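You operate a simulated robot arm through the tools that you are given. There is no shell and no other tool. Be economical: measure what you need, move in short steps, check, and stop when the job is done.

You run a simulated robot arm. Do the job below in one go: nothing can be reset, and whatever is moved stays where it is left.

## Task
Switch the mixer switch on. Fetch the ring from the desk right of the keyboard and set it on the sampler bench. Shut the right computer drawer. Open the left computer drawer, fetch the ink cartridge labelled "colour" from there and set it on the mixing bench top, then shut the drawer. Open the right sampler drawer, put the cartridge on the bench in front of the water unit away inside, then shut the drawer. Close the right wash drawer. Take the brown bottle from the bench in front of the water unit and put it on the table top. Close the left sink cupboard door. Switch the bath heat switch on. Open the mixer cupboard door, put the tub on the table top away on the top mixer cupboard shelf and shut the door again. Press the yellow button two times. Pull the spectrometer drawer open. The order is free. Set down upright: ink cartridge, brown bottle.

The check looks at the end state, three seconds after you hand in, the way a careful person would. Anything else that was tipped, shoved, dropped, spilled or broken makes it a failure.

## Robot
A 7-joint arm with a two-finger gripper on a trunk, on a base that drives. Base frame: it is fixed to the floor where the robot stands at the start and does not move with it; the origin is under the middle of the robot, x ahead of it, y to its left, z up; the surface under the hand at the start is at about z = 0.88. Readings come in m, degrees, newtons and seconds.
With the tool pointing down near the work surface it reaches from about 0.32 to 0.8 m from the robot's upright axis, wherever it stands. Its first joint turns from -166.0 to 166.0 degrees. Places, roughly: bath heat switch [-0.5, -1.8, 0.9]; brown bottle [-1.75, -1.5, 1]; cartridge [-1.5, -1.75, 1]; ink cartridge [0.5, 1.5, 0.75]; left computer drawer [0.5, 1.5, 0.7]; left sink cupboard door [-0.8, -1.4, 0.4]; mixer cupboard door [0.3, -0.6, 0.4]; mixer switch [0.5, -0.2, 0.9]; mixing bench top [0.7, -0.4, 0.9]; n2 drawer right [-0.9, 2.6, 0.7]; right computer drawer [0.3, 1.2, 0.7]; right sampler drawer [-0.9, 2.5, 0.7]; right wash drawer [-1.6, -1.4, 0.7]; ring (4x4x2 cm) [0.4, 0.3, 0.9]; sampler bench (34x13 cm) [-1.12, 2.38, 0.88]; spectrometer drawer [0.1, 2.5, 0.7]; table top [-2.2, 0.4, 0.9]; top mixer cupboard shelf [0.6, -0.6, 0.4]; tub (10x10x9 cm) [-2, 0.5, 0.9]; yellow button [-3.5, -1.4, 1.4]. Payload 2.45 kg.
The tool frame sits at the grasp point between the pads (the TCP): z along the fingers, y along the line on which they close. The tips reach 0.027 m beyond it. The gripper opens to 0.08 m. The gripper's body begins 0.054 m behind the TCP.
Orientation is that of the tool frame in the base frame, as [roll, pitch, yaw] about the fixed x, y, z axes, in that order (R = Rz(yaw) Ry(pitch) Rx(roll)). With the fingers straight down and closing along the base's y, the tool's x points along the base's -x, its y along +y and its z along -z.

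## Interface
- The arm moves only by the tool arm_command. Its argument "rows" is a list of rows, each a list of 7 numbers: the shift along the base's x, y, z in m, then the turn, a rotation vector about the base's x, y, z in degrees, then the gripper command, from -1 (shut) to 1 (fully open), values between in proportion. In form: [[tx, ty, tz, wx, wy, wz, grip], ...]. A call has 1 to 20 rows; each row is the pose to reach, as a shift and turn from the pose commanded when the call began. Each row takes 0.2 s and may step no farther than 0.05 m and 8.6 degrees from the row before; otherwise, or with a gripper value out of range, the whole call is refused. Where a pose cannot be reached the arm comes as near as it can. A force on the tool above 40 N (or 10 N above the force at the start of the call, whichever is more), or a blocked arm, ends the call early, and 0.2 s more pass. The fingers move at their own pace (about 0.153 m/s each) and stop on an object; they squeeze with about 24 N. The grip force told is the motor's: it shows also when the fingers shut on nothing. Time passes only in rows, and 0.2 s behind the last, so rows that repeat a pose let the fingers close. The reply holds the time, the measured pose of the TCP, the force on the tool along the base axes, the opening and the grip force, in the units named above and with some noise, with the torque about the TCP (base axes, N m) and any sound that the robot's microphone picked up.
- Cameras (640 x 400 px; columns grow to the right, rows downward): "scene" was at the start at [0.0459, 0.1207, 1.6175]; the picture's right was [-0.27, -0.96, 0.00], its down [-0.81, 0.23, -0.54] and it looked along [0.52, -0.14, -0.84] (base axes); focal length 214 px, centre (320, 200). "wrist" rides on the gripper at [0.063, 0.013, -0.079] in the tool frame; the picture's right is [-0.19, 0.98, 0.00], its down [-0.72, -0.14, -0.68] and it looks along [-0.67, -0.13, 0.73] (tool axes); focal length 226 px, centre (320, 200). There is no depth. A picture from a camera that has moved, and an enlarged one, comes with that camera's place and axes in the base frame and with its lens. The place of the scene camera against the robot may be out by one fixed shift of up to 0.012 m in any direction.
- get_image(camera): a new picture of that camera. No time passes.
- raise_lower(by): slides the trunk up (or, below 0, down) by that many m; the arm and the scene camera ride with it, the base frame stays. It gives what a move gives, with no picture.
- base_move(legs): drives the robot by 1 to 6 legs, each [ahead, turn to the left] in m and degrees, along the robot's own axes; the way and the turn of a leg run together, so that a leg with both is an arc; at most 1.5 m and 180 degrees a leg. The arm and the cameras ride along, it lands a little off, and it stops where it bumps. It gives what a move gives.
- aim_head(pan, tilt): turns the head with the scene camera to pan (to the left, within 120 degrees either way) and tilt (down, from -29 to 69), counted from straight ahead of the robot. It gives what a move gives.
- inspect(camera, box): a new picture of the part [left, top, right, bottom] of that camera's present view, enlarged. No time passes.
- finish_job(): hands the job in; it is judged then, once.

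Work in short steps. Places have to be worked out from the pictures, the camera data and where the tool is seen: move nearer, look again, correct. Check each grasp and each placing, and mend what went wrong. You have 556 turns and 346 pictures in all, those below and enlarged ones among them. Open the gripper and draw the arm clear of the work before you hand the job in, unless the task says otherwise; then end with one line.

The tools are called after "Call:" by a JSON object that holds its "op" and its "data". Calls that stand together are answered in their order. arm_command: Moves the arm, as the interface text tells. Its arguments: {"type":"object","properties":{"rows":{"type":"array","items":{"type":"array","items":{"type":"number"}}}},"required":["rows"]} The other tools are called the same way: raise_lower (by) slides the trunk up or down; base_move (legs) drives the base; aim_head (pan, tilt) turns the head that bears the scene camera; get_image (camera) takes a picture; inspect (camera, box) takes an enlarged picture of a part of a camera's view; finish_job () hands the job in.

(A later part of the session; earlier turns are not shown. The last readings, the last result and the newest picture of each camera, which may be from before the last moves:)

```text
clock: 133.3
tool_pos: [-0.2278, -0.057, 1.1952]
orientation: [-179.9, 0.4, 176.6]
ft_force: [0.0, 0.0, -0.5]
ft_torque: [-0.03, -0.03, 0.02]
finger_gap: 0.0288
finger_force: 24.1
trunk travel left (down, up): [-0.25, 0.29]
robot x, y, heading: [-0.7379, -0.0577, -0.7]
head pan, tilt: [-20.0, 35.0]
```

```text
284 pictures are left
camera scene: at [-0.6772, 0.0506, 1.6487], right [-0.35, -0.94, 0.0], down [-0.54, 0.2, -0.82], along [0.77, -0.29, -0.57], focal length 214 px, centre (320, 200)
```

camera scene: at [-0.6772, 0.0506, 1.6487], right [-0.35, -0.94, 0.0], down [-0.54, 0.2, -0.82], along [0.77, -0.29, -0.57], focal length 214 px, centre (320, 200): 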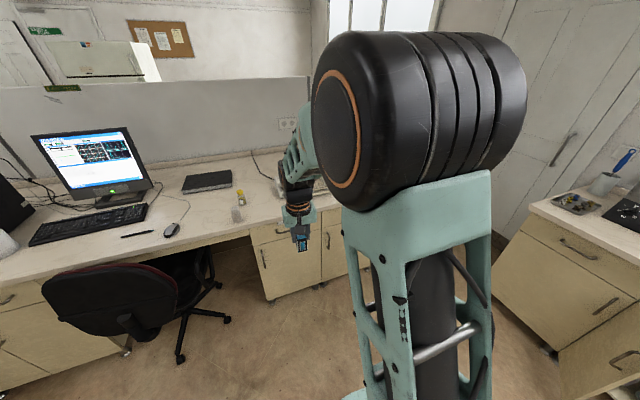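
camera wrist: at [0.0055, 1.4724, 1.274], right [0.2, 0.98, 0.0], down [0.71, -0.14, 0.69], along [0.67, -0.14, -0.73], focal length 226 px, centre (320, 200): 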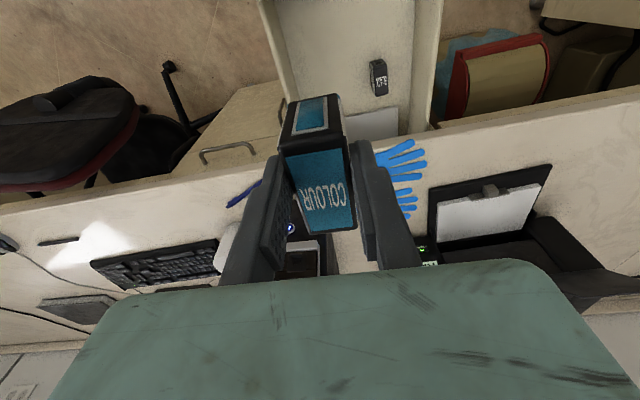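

The mixing bench is ahead from y≈0.1 rightward. I drive up to it with a slight right heading and look.

Call:
{"op": "base_move", "data": {"legs": [[0, -9], [0.62, 0]]}}

Call:
{"op": "aim_head", "data": {"pan": -60, "tilt": 45}}

Call:
{"op": "get_image", "data": {"camera": "scene"}}

Call:
{"op": "get_image", "data": {"camera": "wrist"}}

```text
clock: 137.4
tool_pos: [0.3853, -0.2201, 1.1939]
orientation: [-179.9, 0.4, 169.0]
ft_force: [0.4, -0.8, -0.3]
ft_torque: [-0.01, -0.03, -0.01]
finger_gap: 0.029
finger_force: 24.1
trunk travel left (down, up): [-0.25, 0.29]
robot x, y, heading: [-0.1256, -0.1543, -8.0]
head pan, tilt: [-20.0, 35.0]
```

```text
clock: 138.5
tool_pos: [0.3841, -0.2195, 1.1933]
orientation: [-179.9, 0.4, 169.0]
ft_force: [-0.3, -0.2, -1.3]
ft_torque: [0.03, 0.02, -0.02]
finger_gap: 0.0291
finger_force: 24.4
trunk travel left (down, up): [-0.25, 0.29]
robot x, y, heading: [-0.1268, -0.153, -8.2]
head pan, tilt: [-60.0, 45.0]
```

```text
283 pictures are left
camera scene: at [-0.0945, -0.0889, 1.6339], right [-0.93, -0.37, 0.0], down [-0.26, 0.66, -0.71], along [0.26, -0.66, -0.71], focal length 214 px, centre (320, 200)
```

scene: 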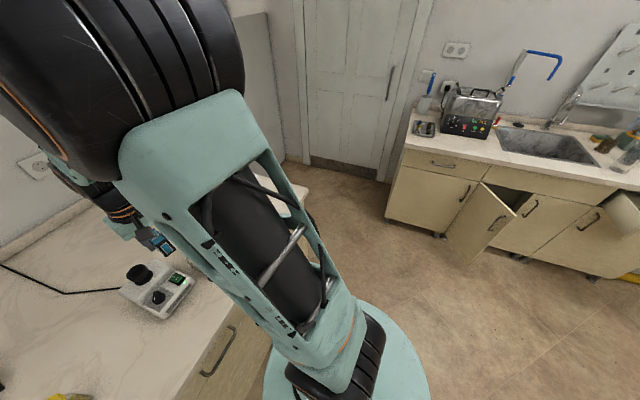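

```text
282 pictures are left
camera wrist: at [0.3238, -0.196, 1.2742], right [0.38, 0.93, 0.0], down [0.67, -0.27, 0.69], along [0.64, -0.26, -0.73], focal length 226 px, centre (320, 200)
```

wrist: 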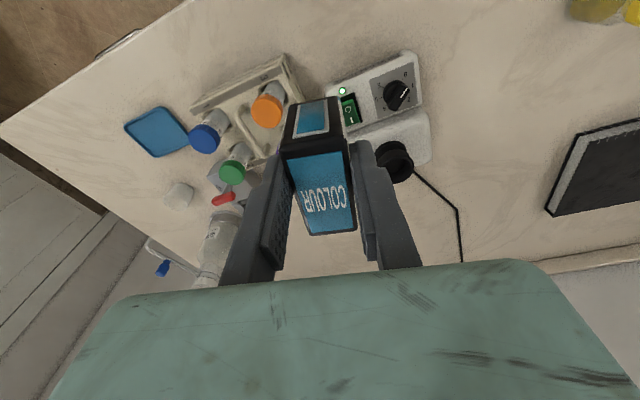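

The front strip before the mixer (x 0.27–0.44) is free. I move the cartridge above [0.355,-0.16] and come down.

Call:
{"op": "arm_command", "data": {"rows": [[-0.01, 0.02, -0.04, 0, 0, 0, -1], [-0.02, 0.04, -0.08, 0, 0, 0, -1], [-0.03, 0.06, -0.12, 0, 0, 0, -1], [-0.03, 0.06, -0.16, 0, 0, 0, -1], [-0.03, 0.06, -0.2, 0, 0, 0, -1]]}}

Call:
{"op": "get_image", "data": {"camera": "wrist"}}

Call:
{"op": "aim_head", "data": {"pan": -15, "tilt": 57}}

Call:
{"op": "get_image", "data": {"camera": "scene"}}

```text
clock: 139.7
tool_pos: [0.3564, -0.1617, 0.9928]
orientation: [-179.9, 0.3, 169.0]
ft_force: [0.8, -1.0, -1.4]
ft_torque: [0.0, -0.01, 0.01]
finger_gap: 0.0291
finger_force: 24.5
trunk travel left (down, up): [-0.25, 0.29]
robot x, y, heading: [-0.1259, -0.1543, -8.2]
head pan, tilt: [-60.0, 45.0]
```

```text
281 pictures are left
camera wrist: at [0.2951, -0.1364, 1.0725], right [0.38, 0.93, 0.0], down [0.67, -0.27, 0.69], along [0.64, -0.26, -0.73], focal length 226 px, centre (320, 200)
```

wrist: 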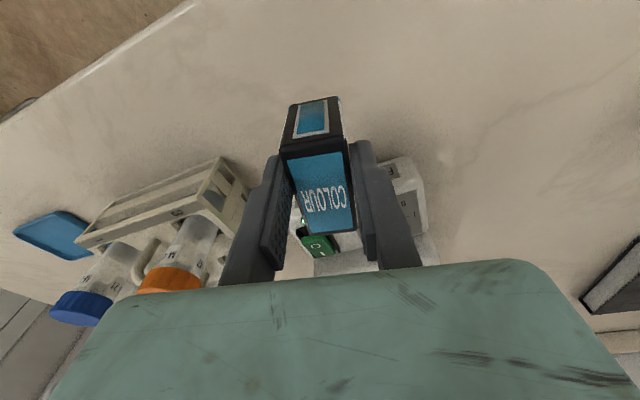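

```text
clock: 140.8
tool_pos: [0.3556, -0.1598, 0.9934]
orientation: [-179.8, 0.4, 169.0]
ft_force: [0.2, 0.2, -0.8]
ft_torque: [0.0, 0.0, 0.01]
finger_gap: 0.0292
finger_force: 24.3
trunk travel left (down, up): [-0.25, 0.29]
robot x, y, heading: [-0.1239, -0.1553, -8.2]
head pan, tilt: [-15.0, 57.0]
```

```text
280 pictures are left
camera scene: at [-0.0605, -0.0411, 1.618], right [-0.4, -0.92, 0.0], down [-0.77, 0.33, -0.54], along [0.5, -0.22, -0.84], focal length 214 px, centre (320, 200)
```

scene: 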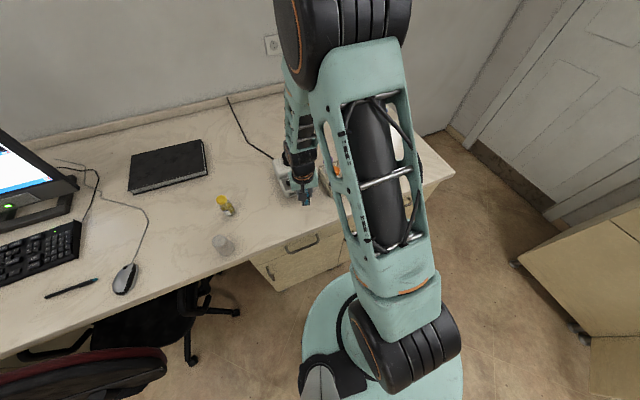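

Clear below. I lower slowly until contact.

Call:
{"op": "arm_command", "data": {"rows": [[0, 0, -0.02, 0, 0, 0, -1], [0, 0, -0.035, 0, 0, 0, -1], [0, 0, -0.042, 0, 0, 0, -1], [0, 0, -0.048, 0, 0, 0, -1], [0, 0, -0.053, 0, 0, 0, -1], [0, 0, -0.057, 0, 0, 0, -1], [0, 0, -0.061, 0, 0, 0, -1]]}}

```text
clock: 142.4
tool_pos: [0.355, -0.1609, 0.934]
orientation: [-180.0, 0.4, 169.0]
ft_force: [1.0, -0.6, -0.3]
ft_torque: [0.02, 0.0, -0.02]
finger_gap: 0.0293
finger_force: 23.9
trunk travel left (down, up): [-0.25, 0.29]
robot x, y, heading: [-0.1284, -0.1527, -8.3]
head pan, tilt: [-15.0, 57.0]
```

No contact yet; continue down in 3–4 mm steps.

Call:
{"op": "arm_command", "data": {"rows": [[0, 0, -0.003, 0, 0, 0, -1], [0, 0, -0.006, 0, 0, 0, -1], [0, 0, -0.009, 0, 0, 0, -1], [0, 0, -0.012, 0, 0, 0, -1]]}}

Call:
{"op": "get_image", "data": {"camera": "wrist"}}

```text
clock: 143.4
tool_pos: [0.3535, -0.16, 0.9216]
orientation: [-179.9, 0.5, 169.1]
ft_force: [2.9, -2.2, 27.6]
ft_torque: [-0.05, -0.1, 0.01]
finger_gap: 0.0292
finger_force: 24.2
trunk travel left (down, up): [-0.25, 0.29]
robot x, y, heading: [-0.1223, -0.1482, -8.3]
head pan, tilt: [-15.0, 57.0]
```

```text
279 pictures are left
camera wrist: at [0.2929, -0.1358, 1.0012], right [0.38, 0.93, 0.0], down [0.67, -0.27, 0.69], along [0.64, -0.26, -0.73], focal length 226 px, centre (320, 200)
```

wrist: 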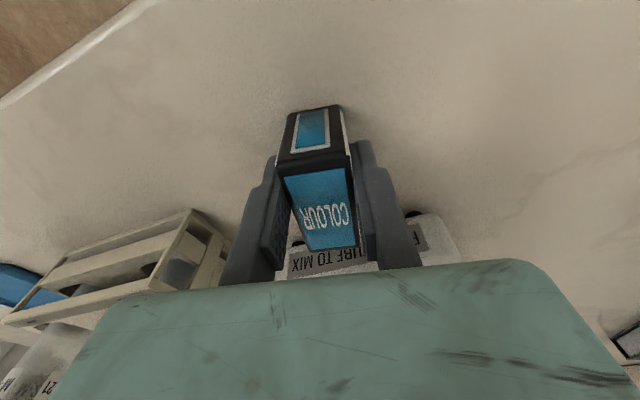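

Contact (27 N). I ease up 1 mm, open, and lift straight up.

Call:
{"op": "arm_command", "data": {"rows": [[0, 0, 0.001, 0, 0, 0, -0.3], [0, 0, 0.001, 0, 0, 0, 0.2], [0, 0, 0.001, 0, 0, 0, 0.3], [0, 0, 0.03, 0, 0, 0, 0.3], [0, 0, 0.075, 0, 0, 0, 0.3], [0, 0, 0.12, 0, 0, 0, 0.3], [0, 0, 0.165, 0, 0, 0, 0.3], [0, 0, 0.21, 0, 0, 0, 0.3]]}}

Call:
{"op": "get_image", "data": {"camera": "wrist"}}

```text
clock: 145.2
tool_pos: [0.3528, -0.161, 1.1325]
orientation: [-179.9, 0.4, 169.0]
ft_force: [-0.4, 0.4, -0.4]
ft_torque: [0.0, -0.02, 0.0]
finger_gap: 0.0521
finger_force: 0.1
trunk travel left (down, up): [-0.25, 0.29]
robot x, y, heading: [-0.1238, -0.1537, -8.3]
head pan, tilt: [-15.0, 57.0]
```

```text
278 pictures are left
camera wrist: at [0.293, -0.1359, 1.2128], right [0.38, 0.93, 0.0], down [0.67, -0.27, 0.69], along [0.64, -0.26, -0.73], focal length 226 px, centre (320, 200)
```

wrist: 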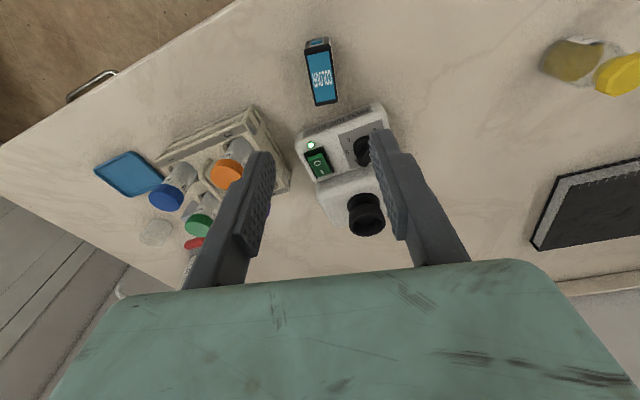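

The cartridge stands upright on the mixing bench. Next: the sink side. I back away, turn to face -y and approach to look.

Call:
{"op": "base_move", "data": {"legs": [[-0.3, 0], [0, -82], [0.45, 0]]}}

Call:
{"op": "aim_head", "data": {"pan": 25, "tilt": 35}}

Call:
{"op": "get_image", "data": {"camera": "scene"}}

```text
clock: 153.2
tool_pos: [-0.3641, -1.0337, 1.1329]
orientation: [-179.9, 0.2, 87.0]
ft_force: [0.2, -0.7, -1.3]
ft_torque: [0.03, -0.02, -0.04]
finger_gap: 0.0519
finger_force: 0.0
trunk travel left (down, up): [-0.25, 0.29]
robot x, y, heading: [-0.4258, -0.5594, -90.1]
head pan, tilt: [-15.0, 57.0]
```

```text
clock: 154.3
tool_pos: [-0.3657, -1.0348, 1.132]
orientation: [-179.9, 0.4, 87.0]
ft_force: [-0.5, 0.2, -0.3]
ft_torque: [0.02, 0.01, 0.0]
finger_gap: 0.0519
finger_force: 0.0
trunk travel left (down, up): [-0.25, 0.29]
robot x, y, heading: [-0.4243, -0.5611, -90.3]
head pan, tilt: [25.0, 35.0]
```

```text
277 pictures are left
camera scene: at [-0.2498, -0.6219, 1.6487], right [-0.91, -0.42, 0.0], down [-0.24, 0.52, -0.82], along [0.34, -0.74, -0.57], focal length 214 px, centre (320, 200)
```

scene: 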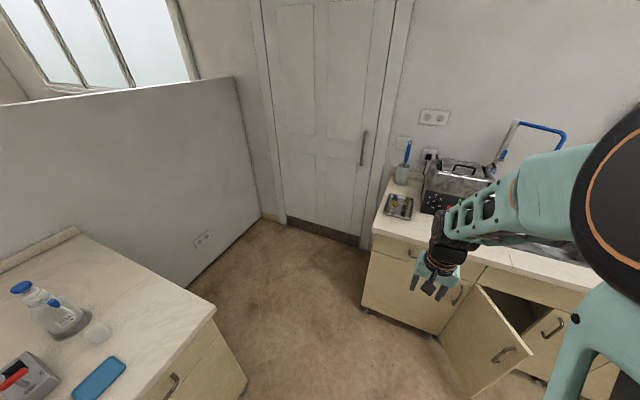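

Call:
{"op": "inspect", "data": {"camera": "scene", "box": [360, 130, 520, 230]}}

Call:
{"op": "get_image", "data": {"camera": "wrist"}}

```text
4.00 times, centred on (440, 180) of scene
camera zoom: at [-0.2498, -0.6219, 1.6487], right [-0.91, -0.42, 0.0], down [-0.24, 0.52, -0.82], along [0.34, -0.74, -0.57], focal length 858 px, centre (-160, 280)
```

zoom: 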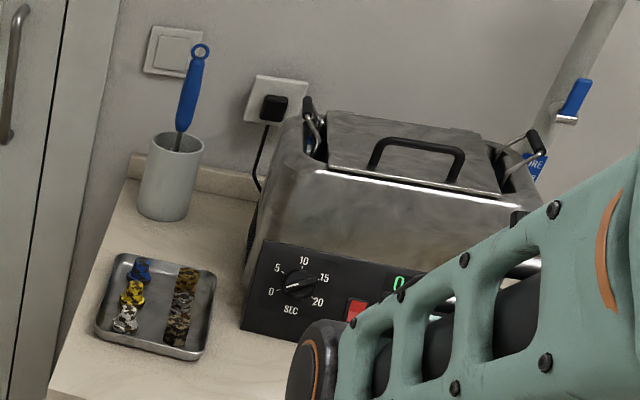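

```text
275 pictures are left
camera wrist: at [-0.349, -0.9714, 1.212], right [0.97, -0.25, 0.0], down [-0.18, -0.71, 0.69], along [-0.17, -0.67, -0.73], focal length 226 px, centre (320, 200)
```

wrist: 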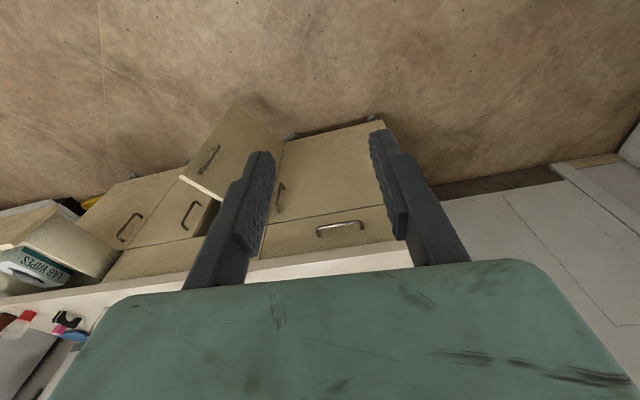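

The arm blocks the bath's panel. I swing the hand to the right to uncover it.

Call:
{"op": "arm_command", "data": {"rows": [[-0.045, 0.01, 0.0, 0, 0, 0, -1], [-0.09, 0.02, 0, 0, 0, 0, -1], [-0.135, 0.03, 0, 0, 0, 0, -1], [-0.18, 0.04, 0, 0, 0, 0, -1], [-0.225, 0.05, 0, 0, 0, 0, -1], [-0.27, 0.06, 0, 0, 0, 0, -1], [-0.315, 0.07, 0, 0, 0, 0, -1]]}}

Call:
{"op": "get_image", "data": {"camera": "scene"}}

```text
clock: 155.9
tool_pos: [-0.6822, -0.962, 1.1323]
orientation: [-179.9, 0.4, 87.0]
ft_force: [-0.2, -0.4, -0.9]
ft_torque: [0.0, -0.03, 0.03]
finger_gap: 0.0001
finger_force: 24.6
trunk travel left (down, up): [-0.25, 0.29]
robot x, y, heading: [-0.427, -0.5611, -90.3]
head pan, tilt: [25.0, 35.0]
```

```text
274 pictures are left
camera scene: at [-0.2507, -0.6217, 1.6488], right [-0.91, -0.42, 0.0], down [-0.24, 0.52, -0.82], along [0.34, -0.74, -0.57], focal length 214 px, centre (320, 200)
```

scene: 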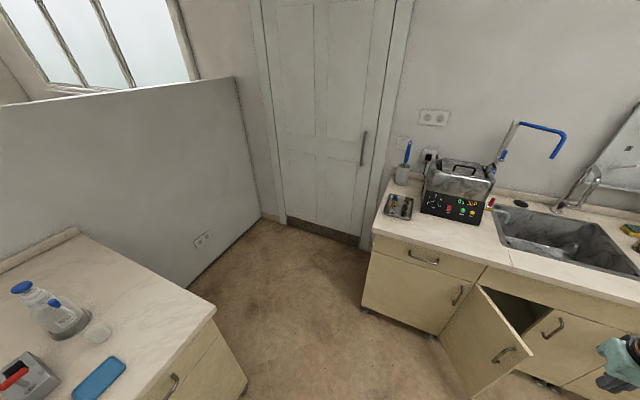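

Call:
{"op": "inspect", "data": {"camera": "scene", "box": [400, 170, 510, 230]}}

Call:
{"op": "inspect", "data": {"camera": "scene", "box": [420, 220, 580, 400]}}

```text
5.82 times, centred on (455, 200) of scene
camera zoom: at [-0.2507, -0.6217, 1.6488], right [-0.91, -0.42, 0.0], down [-0.24, 0.52, -0.82], along [0.34, -0.74, -0.57], focal length 1248 px, centre (-466, 200)
```

zoom: 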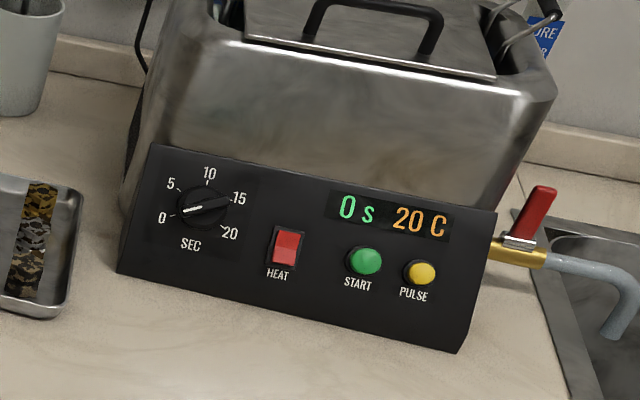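

```text
2.22 times, centred on (500, 310) of scene
camera zoom: at [-0.2507, -0.6217, 1.6488], right [-0.91, -0.42, 0.0], down [-0.24, 0.52, -0.82], along [0.34, -0.74, -0.57], focal length 477 px, centre (-80, -44)
```

zoom: 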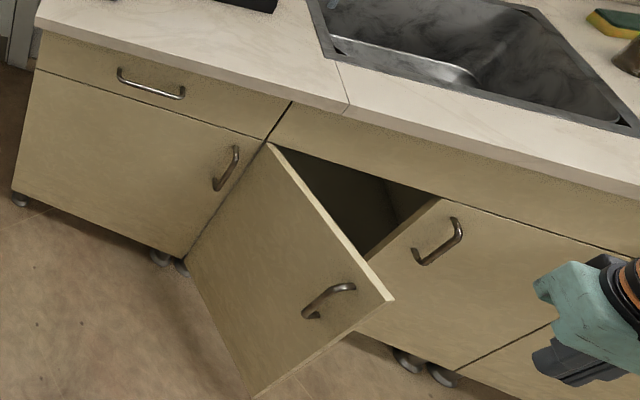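

HEAT is a red rocker at ≈[-0.51,-1.79,0.93] on the bath's panel. The left sink door stands ~55° open, hinge at x≈-0.68. I'll close the door first: drive in a little and tilt the tool forward.

Call:
{"op": "base_move", "data": {"legs": [[0.17, 0]]}}

Call:
{"op": "arm_command", "data": {"rows": [[0, 0, 0, -8.2, 0, 0, -1], [0, 0, 0, -16.4, 0, 0, -1], [0, 0, 0, -24.6, 0, 0, -1], [0, 0, 0, -32.8, 0, 0, -1], [0, 0, 0, -41, 0, 0, -1], [0, 0, 0, -49.2, 0, 0, -1], [0, 0, 0, -57.4, 0, 0, -1], [0, 0, 0, -65.6, 0, 0, -1], [0, 0, 0, -73.8, 0, 0, -1], [0, 0, 0, -82, 0, 0, -1], [0, 0, 0, -88, 0, 0, -1]]}}

Call:
{"op": "raise_lower", "data": {"by": -0.25}}

Call:
{"op": "get_image", "data": {"camera": "scene"}}

Call:
{"op": "get_image", "data": {"camera": "wrist"}}

```text
clock: 157.3
tool_pos: [-0.6794, -1.1307, 1.1324]
orientation: [-179.8, 0.4, 87.0]
ft_force: [-0.6, 0.1, -1.2]
ft_torque: [0.03, 0.03, -0.02]
finger_gap: 0.0
finger_force: 24.9
trunk travel left (down, up): [-0.25, 0.29]
robot x, y, heading: [-0.4244, -0.7288, -90.1]
head pan, tilt: [25.0, 35.0]
```

```text
clock: 159.8
tool_pos: [-0.6795, -1.1306, 1.1325]
orientation: [118.6, 86.7, 28.5]
ft_force: [0.7, -0.7, 0.2]
ft_torque: [-0.01, 0.01, -0.02]
finger_gap: 0.0
finger_force: 23.8
trunk travel left (down, up): [-0.25, 0.29]
robot x, y, heading: [-0.4272, -0.734, -90.1]
head pan, tilt: [25.0, 35.0]
```

```text
clock: 162.3
tool_pos: [-0.6792, -1.1294, 0.8832]
orientation: [119.0, 86.6, 29.0]
ft_force: [-0.4, 0.5, 0.4]
ft_torque: [-0.01, 0.03, 0.0]
finger_gap: 0.0003
finger_force: 23.9
trunk travel left (down, up): [0.0, 0.54]
robot x, y, heading: [-0.4255, -0.7268, -90.2]
head pan, tilt: [25.0, 35.0]
```

```text
271 pictures are left
camera scene: at [-0.2503, -0.7889, 1.3988], right [-0.91, -0.42, 0.0], down [-0.24, 0.52, -0.82], along [0.34, -0.74, -0.57], focal length 214 px, centre (320, 200)
```

scene: 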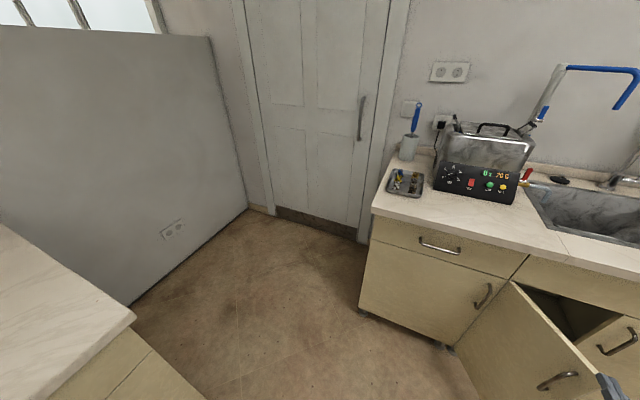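

```text
270 pictures are left
camera wrist: at [-0.6635, -1.0495, 0.8235], right [0.97, -0.01, 0.24], down [-0.18, 0.66, 0.73], along [-0.17, -0.75, 0.64], focal length 226 px, centre (320, 200)
```

wrist: 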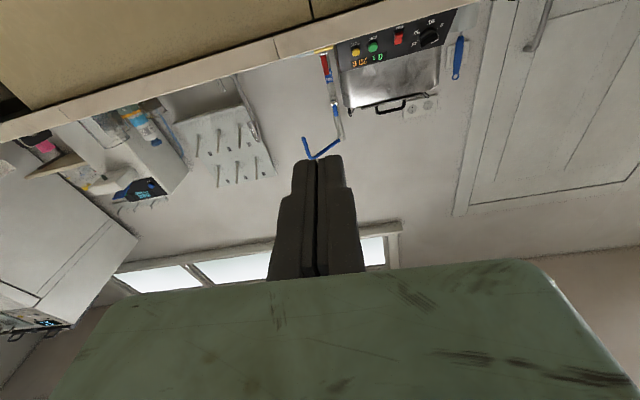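

Tool points at the cabinets. I turn the head to see the door and the hand.

Call:
{"op": "aim_head", "data": {"pan": -15, "tilt": 45}}

Call:
{"op": "get_image", "data": {"camera": "scene"}}

```text
clock: 163.4
tool_pos: [-0.6793, -1.1312, 0.882]
orientation: [119.1, 86.6, 28.9]
ft_force: [0.1, 0.1, 0.7]
ft_torque: [-0.01, 0.0, 0.01]
finger_gap: 0.0
finger_force: 23.9
trunk travel left (down, up): [0.0, 0.54]
robot x, y, heading: [-0.4252, -0.7286, -90.1]
head pan, tilt: [-15.0, 45.0]
```

```text
269 pictures are left
camera scene: at [-0.3085, -0.7875, 1.3839], right [-0.97, 0.26, 0.0], down [0.18, 0.68, -0.71], along [-0.18, -0.68, -0.71], focal length 214 px, centre (320, 200)
```

scene: 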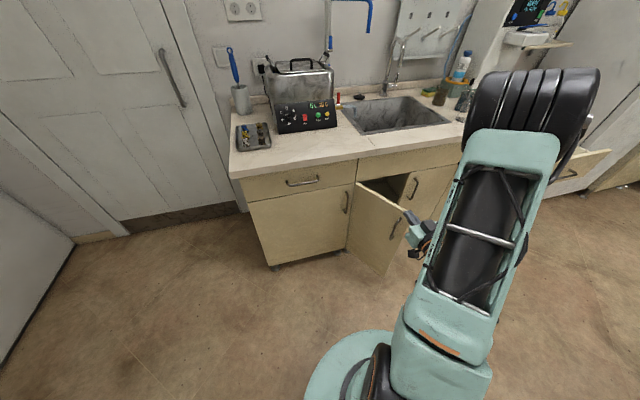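

Door hinge ≈(-0.67,-1.48), free edge ≈(-0.80,-1.26). I lower the hand to z≈0.67 just in front of the door's face.

Call:
{"op": "arm_command", "data": {"rows": [[0, 0, -0.045, 0, 0, 0, -1], [0, 0, -0.09, 0, 0, 0, -1], [0, 0, -0.135, 0, 0, 0, -1], [-0.01, -0.01, -0.18, 0, 0, 0, -1], [-0.02, -0.03, -0.212, 0, 0, 0, -1], [-0.03, -0.06, -0.212, 0, 0, 0, -1]]}}

Call:
{"op": "get_image", "data": {"camera": "scene"}}

```text
clock: 164.8
tool_pos: [-0.7101, -1.1898, 0.6704]
orientation: [118.7, 86.7, 28.5]
ft_force: [0.2, 0.7, -0.6]
ft_torque: [0.02, -0.01, -0.03]
finger_gap: 0.0001
finger_force: 23.8
out of reach, approached as far as the arm can: row 3, 4
trunk travel left (down, up): [0.0, 0.54]
robot x, y, heading: [-0.4257, -0.7272, -90.3]
head pan, tilt: [-15.0, 45.0]
```

```text
268 pictures are left
camera scene: at [-0.3087, -0.7875, 1.384], right [-0.97, 0.26, 0.0], down [0.18, 0.68, -0.71], along [-0.18, -0.68, -0.71], focal length 214 px, centre (320, 200)
```

scene: 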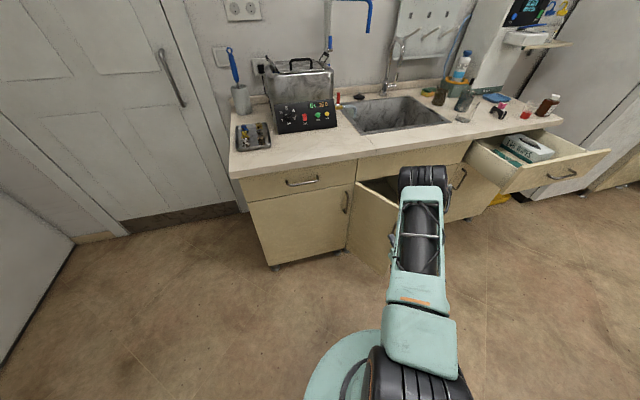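

Call:
{"op": "get_image", "data": {"camera": "wrist"}}

Call:
{"op": "aim_head", "data": {"pan": 25, "tilt": 50}}

Call:
{"op": "get_image", "data": {"camera": "scene"}}

```text
267 pictures are left
camera wrist: at [-0.6936, -1.109, 0.6105], right [0.97, -0.01, 0.24], down [-0.18, 0.66, 0.73], along [-0.17, -0.75, 0.64], focal length 226 px, centre (320, 200)
```

wrist: 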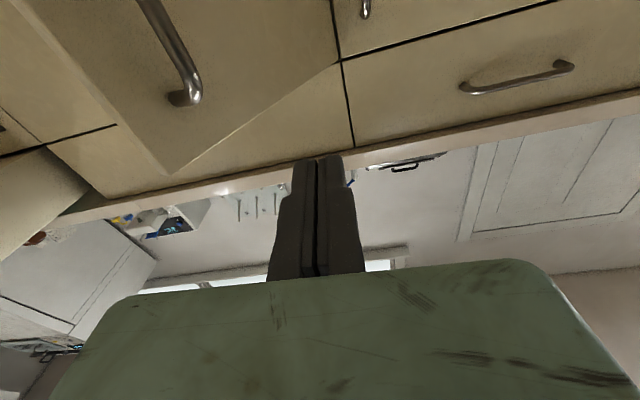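

```text
clock: 165.9
tool_pos: [-0.7099, -1.1901, 0.6711]
orientation: [119.1, 86.6, 28.9]
ft_force: [-0.1, 0.7, 0.9]
ft_torque: [-0.01, 0.0, 0.02]
finger_gap: 0.0
finger_force: 24.1
trunk travel left (down, up): [0.0, 0.54]
robot x, y, heading: [-0.4262, -0.7258, -90.3]
head pan, tilt: [25.0, 50.0]
```

```text
266 pictures are left
camera scene: at [-0.255, -0.7789, 1.377], right [-0.91, -0.42, 0.0], down [-0.32, 0.7, -0.64], along [0.27, -0.58, -0.77], focal length 214 px, centre (320, 200)
```

scene: 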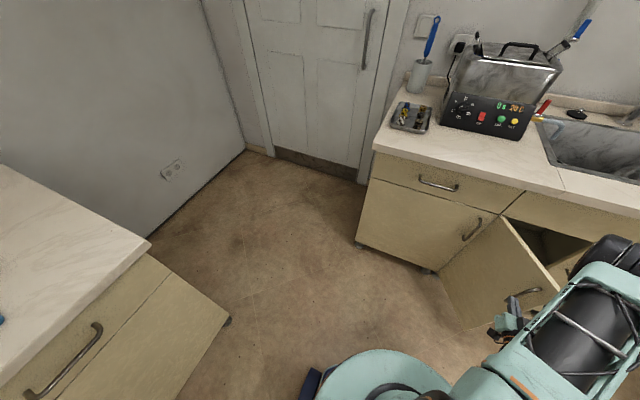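

The door's top edge is at z≈0.67 and its handle spans up to 0.63 near the free edge, so I push lower at z≈0.6 and closer to the hinge, in small steps.

Call:
{"op": "arm_command", "data": {"rows": [[0, 0, -0.03, 0, 0, 0, -1], [0, 0, -0.065, 0, 0, 0, -1], [-0.01, -0.04, -0.065, 0, 0, 0, -1], [-0.015, -0.08, -0.065, 0, 0, 0, -1], [-0.02, -0.11, -0.065, 0, 0, 0, -1], [-0.03, -0.13, -0.065, 0, 0, 0, -1], [-0.04, -0.145, -0.065, 0, 0, 0, -1]]}}

Call:
{"op": "get_image", "data": {"camera": "scene"}}

Call:
{"op": "get_image", "data": {"camera": "wrist"}}

```text
clock: 167.5
tool_pos: [-0.7489, -1.3352, 0.6056]
orientation: [119.2, 86.6, 28.9]
ft_force: [-0.5, 0.2, 1.0]
ft_torque: [0.02, 0.01, 0.01]
finger_gap: 0.0
finger_force: 23.6
trunk travel left (down, up): [0.0, 0.54]
robot x, y, heading: [-0.4244, -0.724, -90.2]
head pan, tilt: [25.0, 50.0]
```

```text
265 pictures are left
camera scene: at [-0.255, -0.7788, 1.377], right [-0.91, -0.42, 0.0], down [-0.32, 0.7, -0.64], along [0.27, -0.58, -0.77], focal length 214 px, centre (320, 200)
```

scene: 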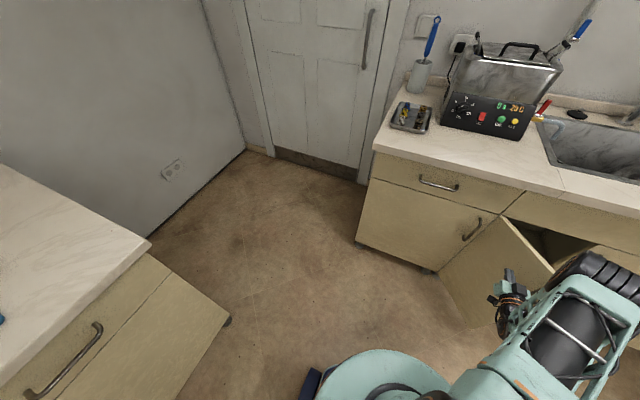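

```text
264 pictures are left
camera wrist: at [-0.7326, -1.2537, 0.5455], right [0.97, -0.01, 0.24], down [-0.18, 0.66, 0.73], along [-0.17, -0.75, 0.64], focal length 226 px, centre (320, 200)
```

wrist: 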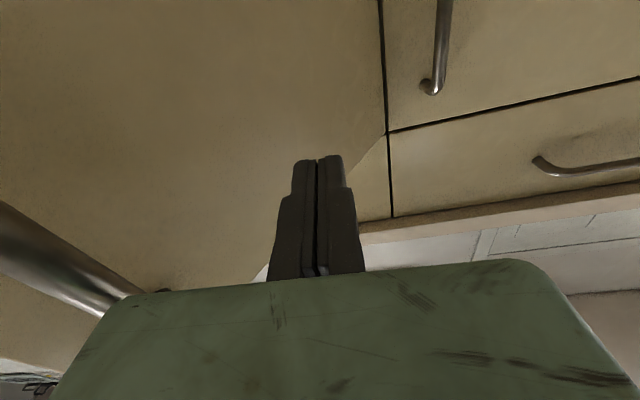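

Touching distance; handle is clear to the left. I push along the closing arc.

Call:
{"op": "arm_command", "data": {"rows": [[-0.01, -0.012, 0, 0, 0, 0, -1], [-0.02, -0.024, 0, 0, 0, 0, -1], [-0.03, -0.036, 0, 0, 0, 0, -1], [-0.038, -0.05, 0, 0, 0, 0, -1], [-0.046, -0.064, 0, 0, 0, 0, -1]]}}

Call:
{"op": "get_image", "data": {"camera": "scene"}}

Call:
{"op": "get_image", "data": {"camera": "wrist"}}

```text
clock: 168.7
tool_pos: [-0.7963, -1.4005, 0.6058]
orientation: [118.8, 86.6, 28.6]
ft_force: [-0.6, -0.6, 0.2]
ft_torque: [-0.01, -0.02, 0.0]
finger_gap: 0.0
finger_force: 24.1
trunk travel left (down, up): [0.0, 0.54]
robot x, y, heading: [-0.4252, -0.7279, -90.5]
head pan, tilt: [25.0, 50.0]
```

```text
263 pictures are left
camera scene: at [-0.255, -0.7789, 1.377], right [-0.91, -0.42, 0.0], down [-0.32, 0.7, -0.64], along [0.27, -0.58, -0.77], focal length 214 px, centre (320, 200)
```

scene: 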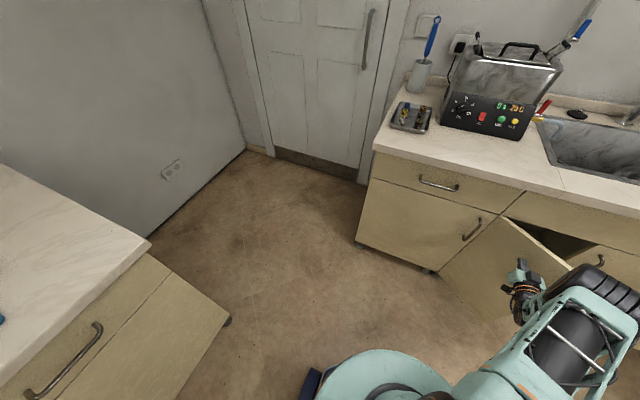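

```text
262 pictures are left
camera wrist: at [-0.78, -1.3193, 0.5468], right [0.97, -0.01, 0.24], down [-0.18, 0.66, 0.73], along [-0.17, -0.75, 0.64], focal length 226 px, centre (320, 200)
```

wrist: 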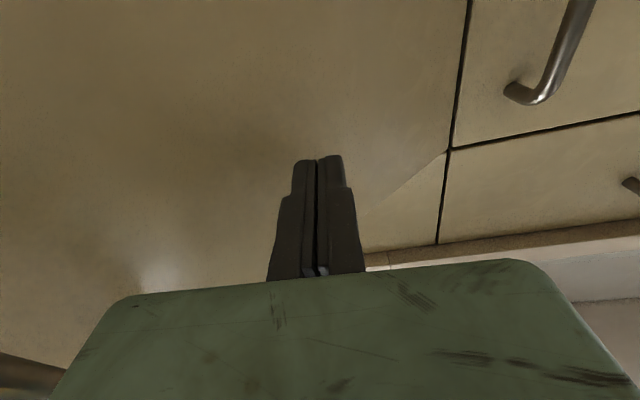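

The door is moving. I continue until it seats.

Call:
{"op": "arm_command", "data": {"rows": [[-0.012, -0.015, 0, 0, 0, 0, -1], [-0.022, -0.03, 0, 0, 0, 0, -1], [-0.03, -0.045, 0, 0, 0, 0, -1], [-0.036, -0.06, 0, 0, 0, 0, -1], [-0.04, -0.075, 0, 0, 0, 0, -1], [-0.043, -0.09, 0, 0, 0, 0, -1]]}}

Call:
{"op": "get_image", "data": {"camera": "scene"}}

```text
clock: 170.1
tool_pos: [-0.8376, -1.4892, 0.6068]
orientation: [119.7, 86.6, 29.6]
ft_force: [0.5, -0.1, -0.7]
ft_torque: [0.02, -0.04, -0.01]
finger_gap: 0.0
finger_force: 23.7
trunk travel left (down, up): [0.0, 0.54]
robot x, y, heading: [-0.4281, -0.7283, -90.4]
head pan, tilt: [25.0, 50.0]
```

```text
261 pictures are left
camera scene: at [-0.2551, -0.7789, 1.377], right [-0.91, -0.42, 0.0], down [-0.32, 0.7, -0.64], along [0.27, -0.58, -0.77], focal length 214 px, centre (320, 200)
```

scene: 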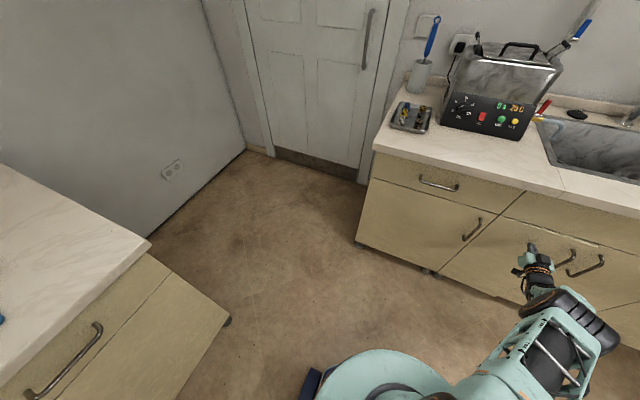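

Almost flush. A few more mm until contact.

Call:
{"op": "arm_command", "data": {"rows": [[0, -0.01, 0, 0, 0, 0, -1], [0, -0.02, 0, 0, 0, 0, -1], [0, -0.03, 0, 0, 0, 0, -1], [0, -0.04, 0, 0, 0, 0, -1]]}}

Call:
{"op": "inspect", "data": {"camera": "scene", "box": [420, 190, 640, 330]}}

```text
clock: 170.8
tool_pos: [-0.8388, -1.5084, 0.6037]
orientation: [120.6, 86.6, 30.5]
ft_force: [6.7, 23.4, 6.8]
ft_torque: [-0.31, 0.06, 0.18]
finger_gap: 0.006
finger_force: 29.3
trunk travel left (down, up): [0.0, 0.54]
robot x, y, heading: [-0.4285, -0.7308, -90.3]
head pan, tilt: [25.0, 50.0]
stopped in row 3: the force on the tool passed its limit at 57 N (the readings are from after the stop); the commanded pose is now the measured one
```

```text
2.86 times, centred on (530, 260) of scene
camera zoom: at [-0.2542, -0.7758, 1.3771], right [-0.91, -0.42, 0.0], down [-0.32, 0.69, -0.64], along [0.27, -0.58, -0.77], focal length 613 px, centre (-280, 29)
```

zoom: 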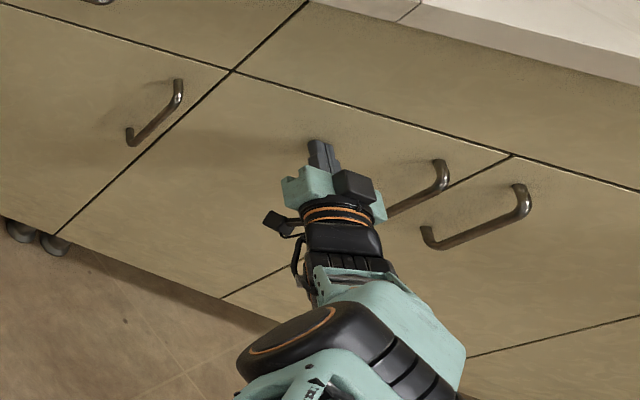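

Door is flush. I retreat and raise up for the bath switch.

Call:
{"op": "arm_command", "data": {"rows": [[0, 0.04, 0, 0, 0, 0, -1], [0.02, 0.08, 0, 0, 0, 0, -1], [0.04, 0.12, 0, 0, 0, 0, -1], [0.06, 0.16, 0, 0, 0, 0, -1], [0.06, 0.2, 0, 0, 0, 0, -1], [0.06, 0.24, 0.0, 0, 0, 0, -1]]}}

Call:
{"op": "raise_lower", "data": {"by": 0.3}}

Call:
{"op": "arm_command", "data": {"rows": [[0.02, 0, 0.04, 0, 0, 0, -1], [0.05, 0, 0.08, 6, 0, 0, -1], [0.08, 0, 0.11, 12, 0, 0, -1], [0.11, 0, 0.14, 18, 0, 0, -1], [0.14, 0, 0.17, 24, 0, 0, -1], [0.17, 0, 0.2, 30, 0, 0, -1], [0.2, 0, 0.22, 36, 0, 0, -1], [0.2, 0, 0.22, 42, 0, 0, -1]]}}

Call:
{"op": "get_image", "data": {"camera": "scene"}}

```text
clock: 172.2
tool_pos: [-0.7781, -1.2703, 0.6027]
orientation: [121.5, 86.5, 31.4]
ft_force: [1.0, 0.3, -0.5]
ft_torque: [-0.03, -0.01, 0.03]
finger_gap: 0.0
finger_force: 29.7
trunk travel left (down, up): [0.0, 0.54]
robot x, y, heading: [-0.4226, -0.7269, -90.0]
head pan, tilt: [25.0, 50.0]
```

```text
clock: 175.2
tool_pos: [-0.7789, -1.2721, 0.9009]
orientation: [121.3, 86.3, 31.2]
ft_force: [-0.3, -0.5, 0.1]
ft_torque: [0.02, 0.0, -0.03]
finger_gap: 0.0
finger_force: 29.1
trunk travel left (down, up): [-0.3, 0.24]
robot x, y, heading: [-0.4281, -0.7293, -90.0]
head pan, tilt: [25.0, 50.0]
```

```text
clock: 177.0
tool_pos: [-0.5809, -1.2729, 1.1224]
orientation: [176.9, 45.9, 85.3]
ft_force: [-0.2, -0.3, 1.0]
ft_torque: [-0.02, -0.03, 0.0]
finger_gap: 0.0001
finger_force: 29.9
trunk travel left (down, up): [-0.3, 0.24]
robot x, y, heading: [-0.4244, -0.7312, -90.3]
head pan, tilt: [25.0, 50.0]
```

```text
259 pictures are left
camera scene: at [-0.255, -0.7785, 1.677], right [-0.91, -0.42, 0.0], down [-0.32, 0.7, -0.64], along [0.27, -0.58, -0.77], focal length 214 px, centre (320, 200)
```

scene: 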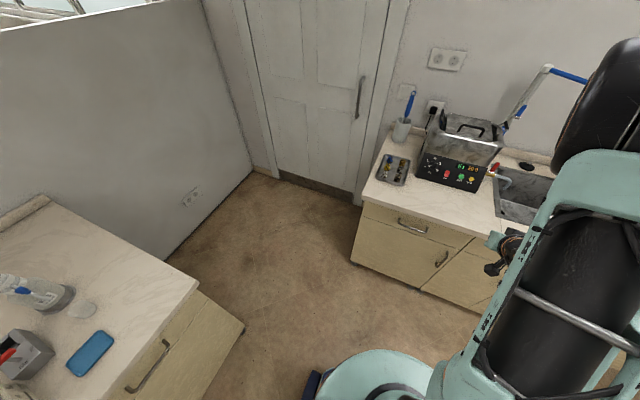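

Switch ≈[-0.495,-1.73,0.955]. I drive 0.33 m closer and look with the wrist camera.

Call:
{"op": "base_move", "data": {"legs": [[0.33, 0]]}}

Call:
{"op": "arm_command", "data": {"rows": [[0.04, 0.0, 0, 0, 0, 0, -1], [0.08, 0.01, 0, 0, 0, 0, -1]]}}

Call:
{"op": "get_image", "data": {"camera": "wrist"}}

Call:
{"op": "get_image", "data": {"camera": "scene"}}

```text
clock: 179.2
tool_pos: [-0.5808, -1.6013, 1.1201]
orientation: [177.0, 45.9, 85.6]
ft_force: [0.1, -0.1, 0.0]
ft_torque: [0.01, -0.03, 0.01]
finger_gap: 0.0
finger_force: 29.7
trunk travel left (down, up): [-0.3, 0.24]
robot x, y, heading: [-0.4285, -1.0542, -90.2]
head pan, tilt: [25.0, 50.0]
```

```text
clock: 179.8
tool_pos: [-0.4984, -1.5898, 1.1214]
orientation: [177.0, 46.1, 85.8]
ft_force: [-0.3, -0.3, -0.1]
ft_torque: [-0.01, 0.02, -0.03]
finger_gap: 0.0
finger_force: 29.5
trunk travel left (down, up): [-0.3, 0.24]
robot x, y, heading: [-0.4294, -1.0565, -90.4]
head pan, tilt: [25.0, 50.0]
```

```text
258 pictures are left
camera wrist: at [-0.483, -1.4902, 1.1327], right [0.97, -0.17, 0.18], down [-0.18, 0.0, 0.98], along [-0.17, -0.99, -0.03], focal length 226 px, centre (320, 200)
```

wrist: 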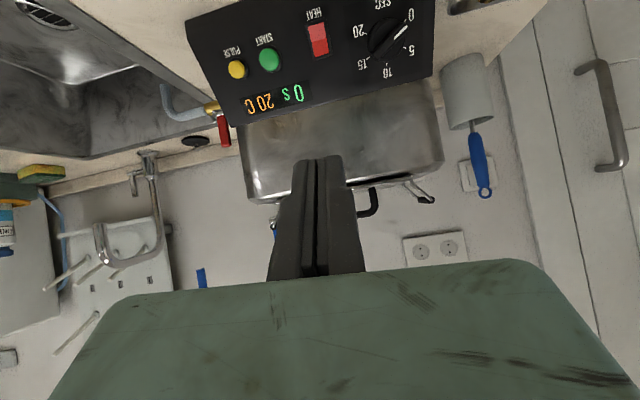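

```text
257 pictures are left
camera scene: at [-0.2538, -1.1065, 1.6768], right [-0.91, -0.42, 0.0], down [-0.32, 0.69, -0.64], along [0.27, -0.58, -0.77], focal length 214 px, centre (320, 200)
```

scene: 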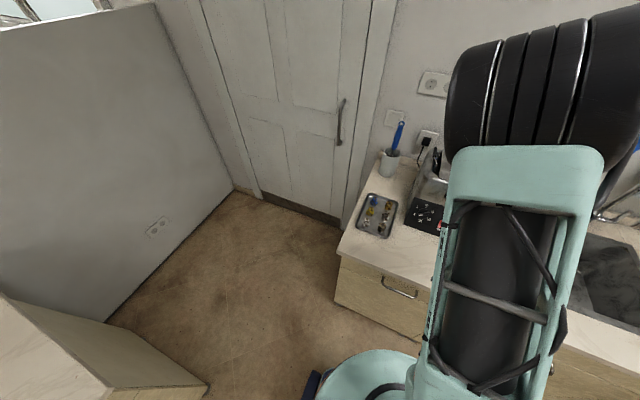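

Call:
{"op": "inspect", "data": {"camera": "wrist", "box": [260, 0, 420, 100]}}

```text
4.00 times, centred on (340, 50) of wrist
camera zoom: at [-0.483, -1.4902, 1.1327], right [0.97, -0.17, 0.18], down [-0.18, 0.0, 0.98], along [-0.17, -0.99, -0.03], focal length 904 px, centre (240, 800)
```

zoom: 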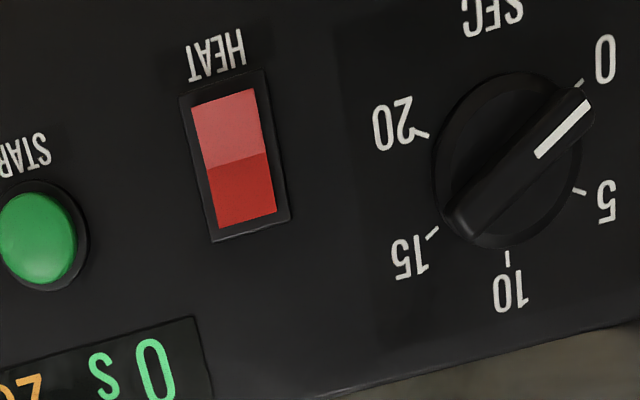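

HEAT rocker's upper half (the raised one, in the upside-down view the darker lower part) is at ≈[-0.494,-1.735,0.962]. I approach along the tool axis to ~4 cm short.

Call:
{"op": "arm_command", "data": {"rows": [[0.002, -0.035, -0.035, 0, 0, 0, -1], [0.004, -0.065, -0.07, 0, 0, 0, -1], [0.004, -0.088, -0.098, 0, 0, 0, -1]]}}

Call:
{"op": "get_image", "data": {"camera": "wrist"}}

```text
clock: 180.6
tool_pos: [-0.4975, -1.6802, 1.0238]
orientation: [176.8, 46.1, 85.6]
ft_force: [0.4, 0.8, -0.5]
ft_torque: [-0.01, -0.01, 0.03]
finger_gap: 0.0
finger_force: 30.3
trunk travel left (down, up): [-0.3, 0.24]
robot x, y, heading: [-0.4266, -1.0563, -90.4]
head pan, tilt: [25.0, 50.0]
```

```text
255 pictures are left
camera wrist: at [-0.4812, -1.5796, 1.0341], right [0.97, -0.17, 0.18], down [-0.18, 0.0, 0.98], along [-0.17, -0.99, -0.03], focal length 226 px, centre (320, 200)
```

wrist: 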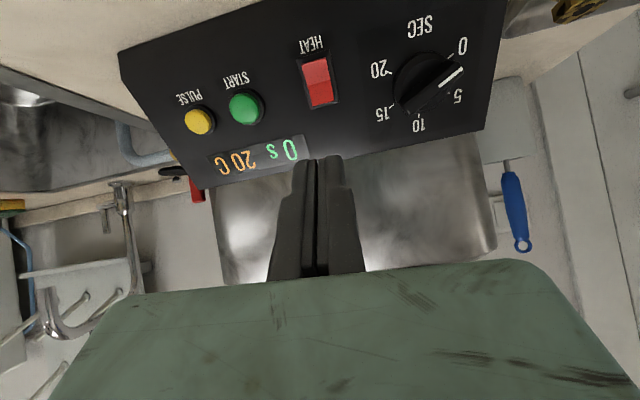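

Refined: upper half at [-0.497,-1.760,0.945]. I advance along the tool axis and press in small steps.

Call:
{"op": "arm_command", "data": {"rows": [[0, -0.03, -0.029, 0, 0, 0, -1], [0, -0.05, -0.048, 0, 0, 0, -1], [0, -0.056, -0.054, 0, 0, 0, -1], [0, -0.06, -0.058, 0, 0, 0, -1], [0, -0.064, -0.062, 0, 0, 0, -1], [0, -0.068, -0.065, 0, 0, 0, -1]]}}

Call:
{"op": "get_image", "data": {"camera": "wrist"}}

```text
clock: 182.0
tool_pos: [-0.4974, -1.7466, 0.9588]
orientation: [176.9, 46.1, 85.7]
ft_force: [1.9, 9.8, 7.9]
ft_torque: [-0.04, -0.02, 0.11]
finger_gap: 0.0063
finger_force: 30.1
trunk travel left (down, up): [-0.3, 0.24]
robot x, y, heading: [-0.4267, -1.0553, -90.1]
head pan, tilt: [25.0, 50.0]
```

```text
254 pictures are left
camera wrist: at [-0.4811, -1.6453, 0.97], right [0.97, -0.17, 0.18], down [-0.18, 0.0, 0.98], along [-0.17, -0.99, -0.03], focal length 226 px, centre (320, 200)
```

wrist: 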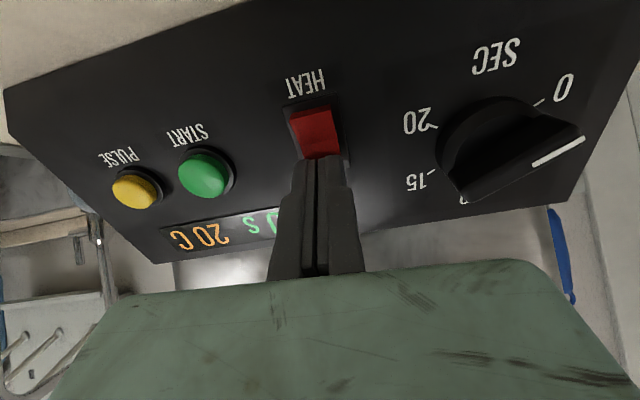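

Contact at ~10 N; press a little more to hear a click.

Call:
{"op": "arm_command", "data": {"rows": [[0, -0.002, -0.002, 0, 0, 0, -1], [0, -0.004, -0.004, 0, 0, 0, -1], [0, -0.006, -0.006, 0, 0, 0, -1]]}}

```text
clock: 182.6
tool_pos: [-0.4968, -1.7456, 0.9601]
orientation: [177.0, 46.3, 85.8]
ft_force: [5.6, 25.7, 20.7]
ft_torque: [-0.07, -0.1, 0.14]
finger_gap: 0.0061
finger_force: 30.0
trunk travel left (down, up): [-0.3, 0.24]
robot x, y, heading: [-0.4261, -1.0547, -90.1]
head pan, tilt: [25.0, 50.0]
stopped in row 2: the force on the tool passed its limit at 43 N (the readings are from after the stop); the commanded pose is now the measured one
```

No click heard. I back off and look at the rocker.

Call:
{"op": "arm_command", "data": {"rows": [[0, 0.03, 0.03, 0, 0, 0, -1], [0, 0.06, 0.06, 0, 0, 0, -1]]}}

Call:
{"op": "inspect", "data": {"camera": "wrist", "box": [160, 20, 480, 180]}}

```text
clock: 183.2
tool_pos: [-0.4966, -1.6909, 1.0172]
orientation: [177.1, 46.0, 85.7]
ft_force: [0.7, 0.3, 0.0]
ft_torque: [0.0, 0.02, 0.02]
finger_gap: 0.0
finger_force: 30.1
trunk travel left (down, up): [-0.3, 0.24]
robot x, y, heading: [-0.4258, -1.0547, -90.0]
head pan, tilt: [25.0, 50.0]
```

```text
2.00 times, centred on (320, 100) of wrist
camera zoom: at [-0.4807, -1.5898, 1.0271], right [0.97, -0.17, 0.18], down [-0.18, 0.0, 0.98], along [-0.17, -0.99, -0.03], focal length 452 px, centre (320, 400)
```

zoom: 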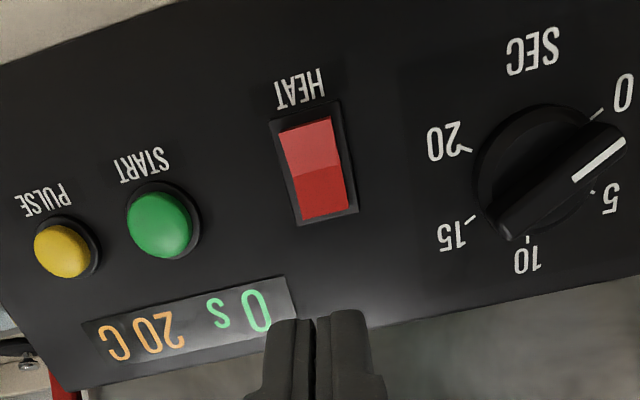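

Call:
{"op": "inspect", "data": {"camera": "wrist", "box": [280, 60, 360, 140]}}

```text
5.00 times, centred on (320, 100) of wrist
camera zoom: at [-0.4807, -1.5898, 1.0271], right [0.97, -0.17, 0.18], down [-0.18, 0.0, 0.98], along [-0.17, -0.99, -0.03], focal length 1130 px, centre (320, 700)
```

zoom: 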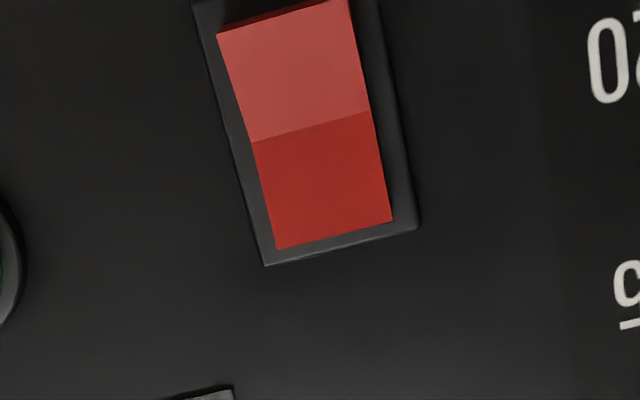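

The lower end appears to stick out (its end face is visible), so the rocker must flip by pressing the lower half, at ≈[-0.497,-1.755,0.920]. I drop down and press there.

Call:
{"op": "arm_command", "data": {"rows": [[0, 0.0, -0.043, 0, 0, 0, -1], [0, -0.02, -0.063, 0, 0, 0, -1], [0, -0.032, -0.075, 0, 0, 0, -1], [0, -0.037, -0.08, 0, 0, 0, -1], [0, -0.041, -0.084, 0, 0, 0, -1], [0, -0.045, -0.088, 0, 0, 0, -1], [0, -0.048, -0.091, 0, 0, 0, -1]]}}

Call:
{"op": "get_image", "data": {"camera": "wrist"}}

```text
clock: 184.5
tool_pos: [-0.4971, -1.7265, 0.9363]
orientation: [176.9, 46.4, 85.6]
ft_force: [6.1, 26.0, 24.1]
ft_torque: [-0.07, -0.11, 0.18]
finger_gap: 0.0061
finger_force: 29.7
trunk travel left (down, up): [-0.3, 0.24]
robot x, y, heading: [-0.4261, -1.0547, -89.9]
head pan, tilt: [25.0, 50.0]
stopped in row 6: the force on the tool passed its limit at 47 N (the readings are from after the stop); the commanded pose is now the measured one
```

```text
251 pictures are left
camera wrist: at [-0.4811, -1.6272, 0.9456], right [0.97, -0.17, 0.18], down [-0.18, 0.0, 0.98], along [-0.17, -0.99, -0.03], focal length 226 px, centre (320, 200)
```

wrist: 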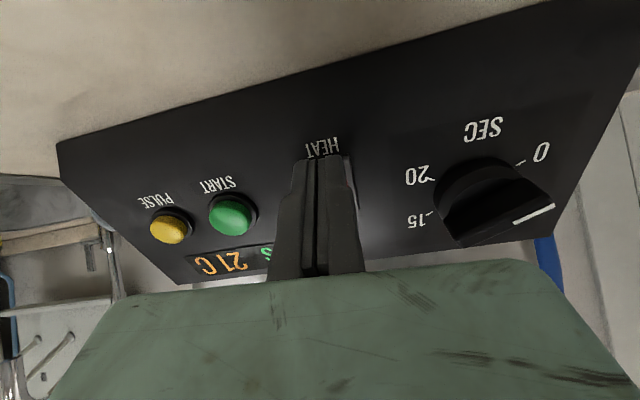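

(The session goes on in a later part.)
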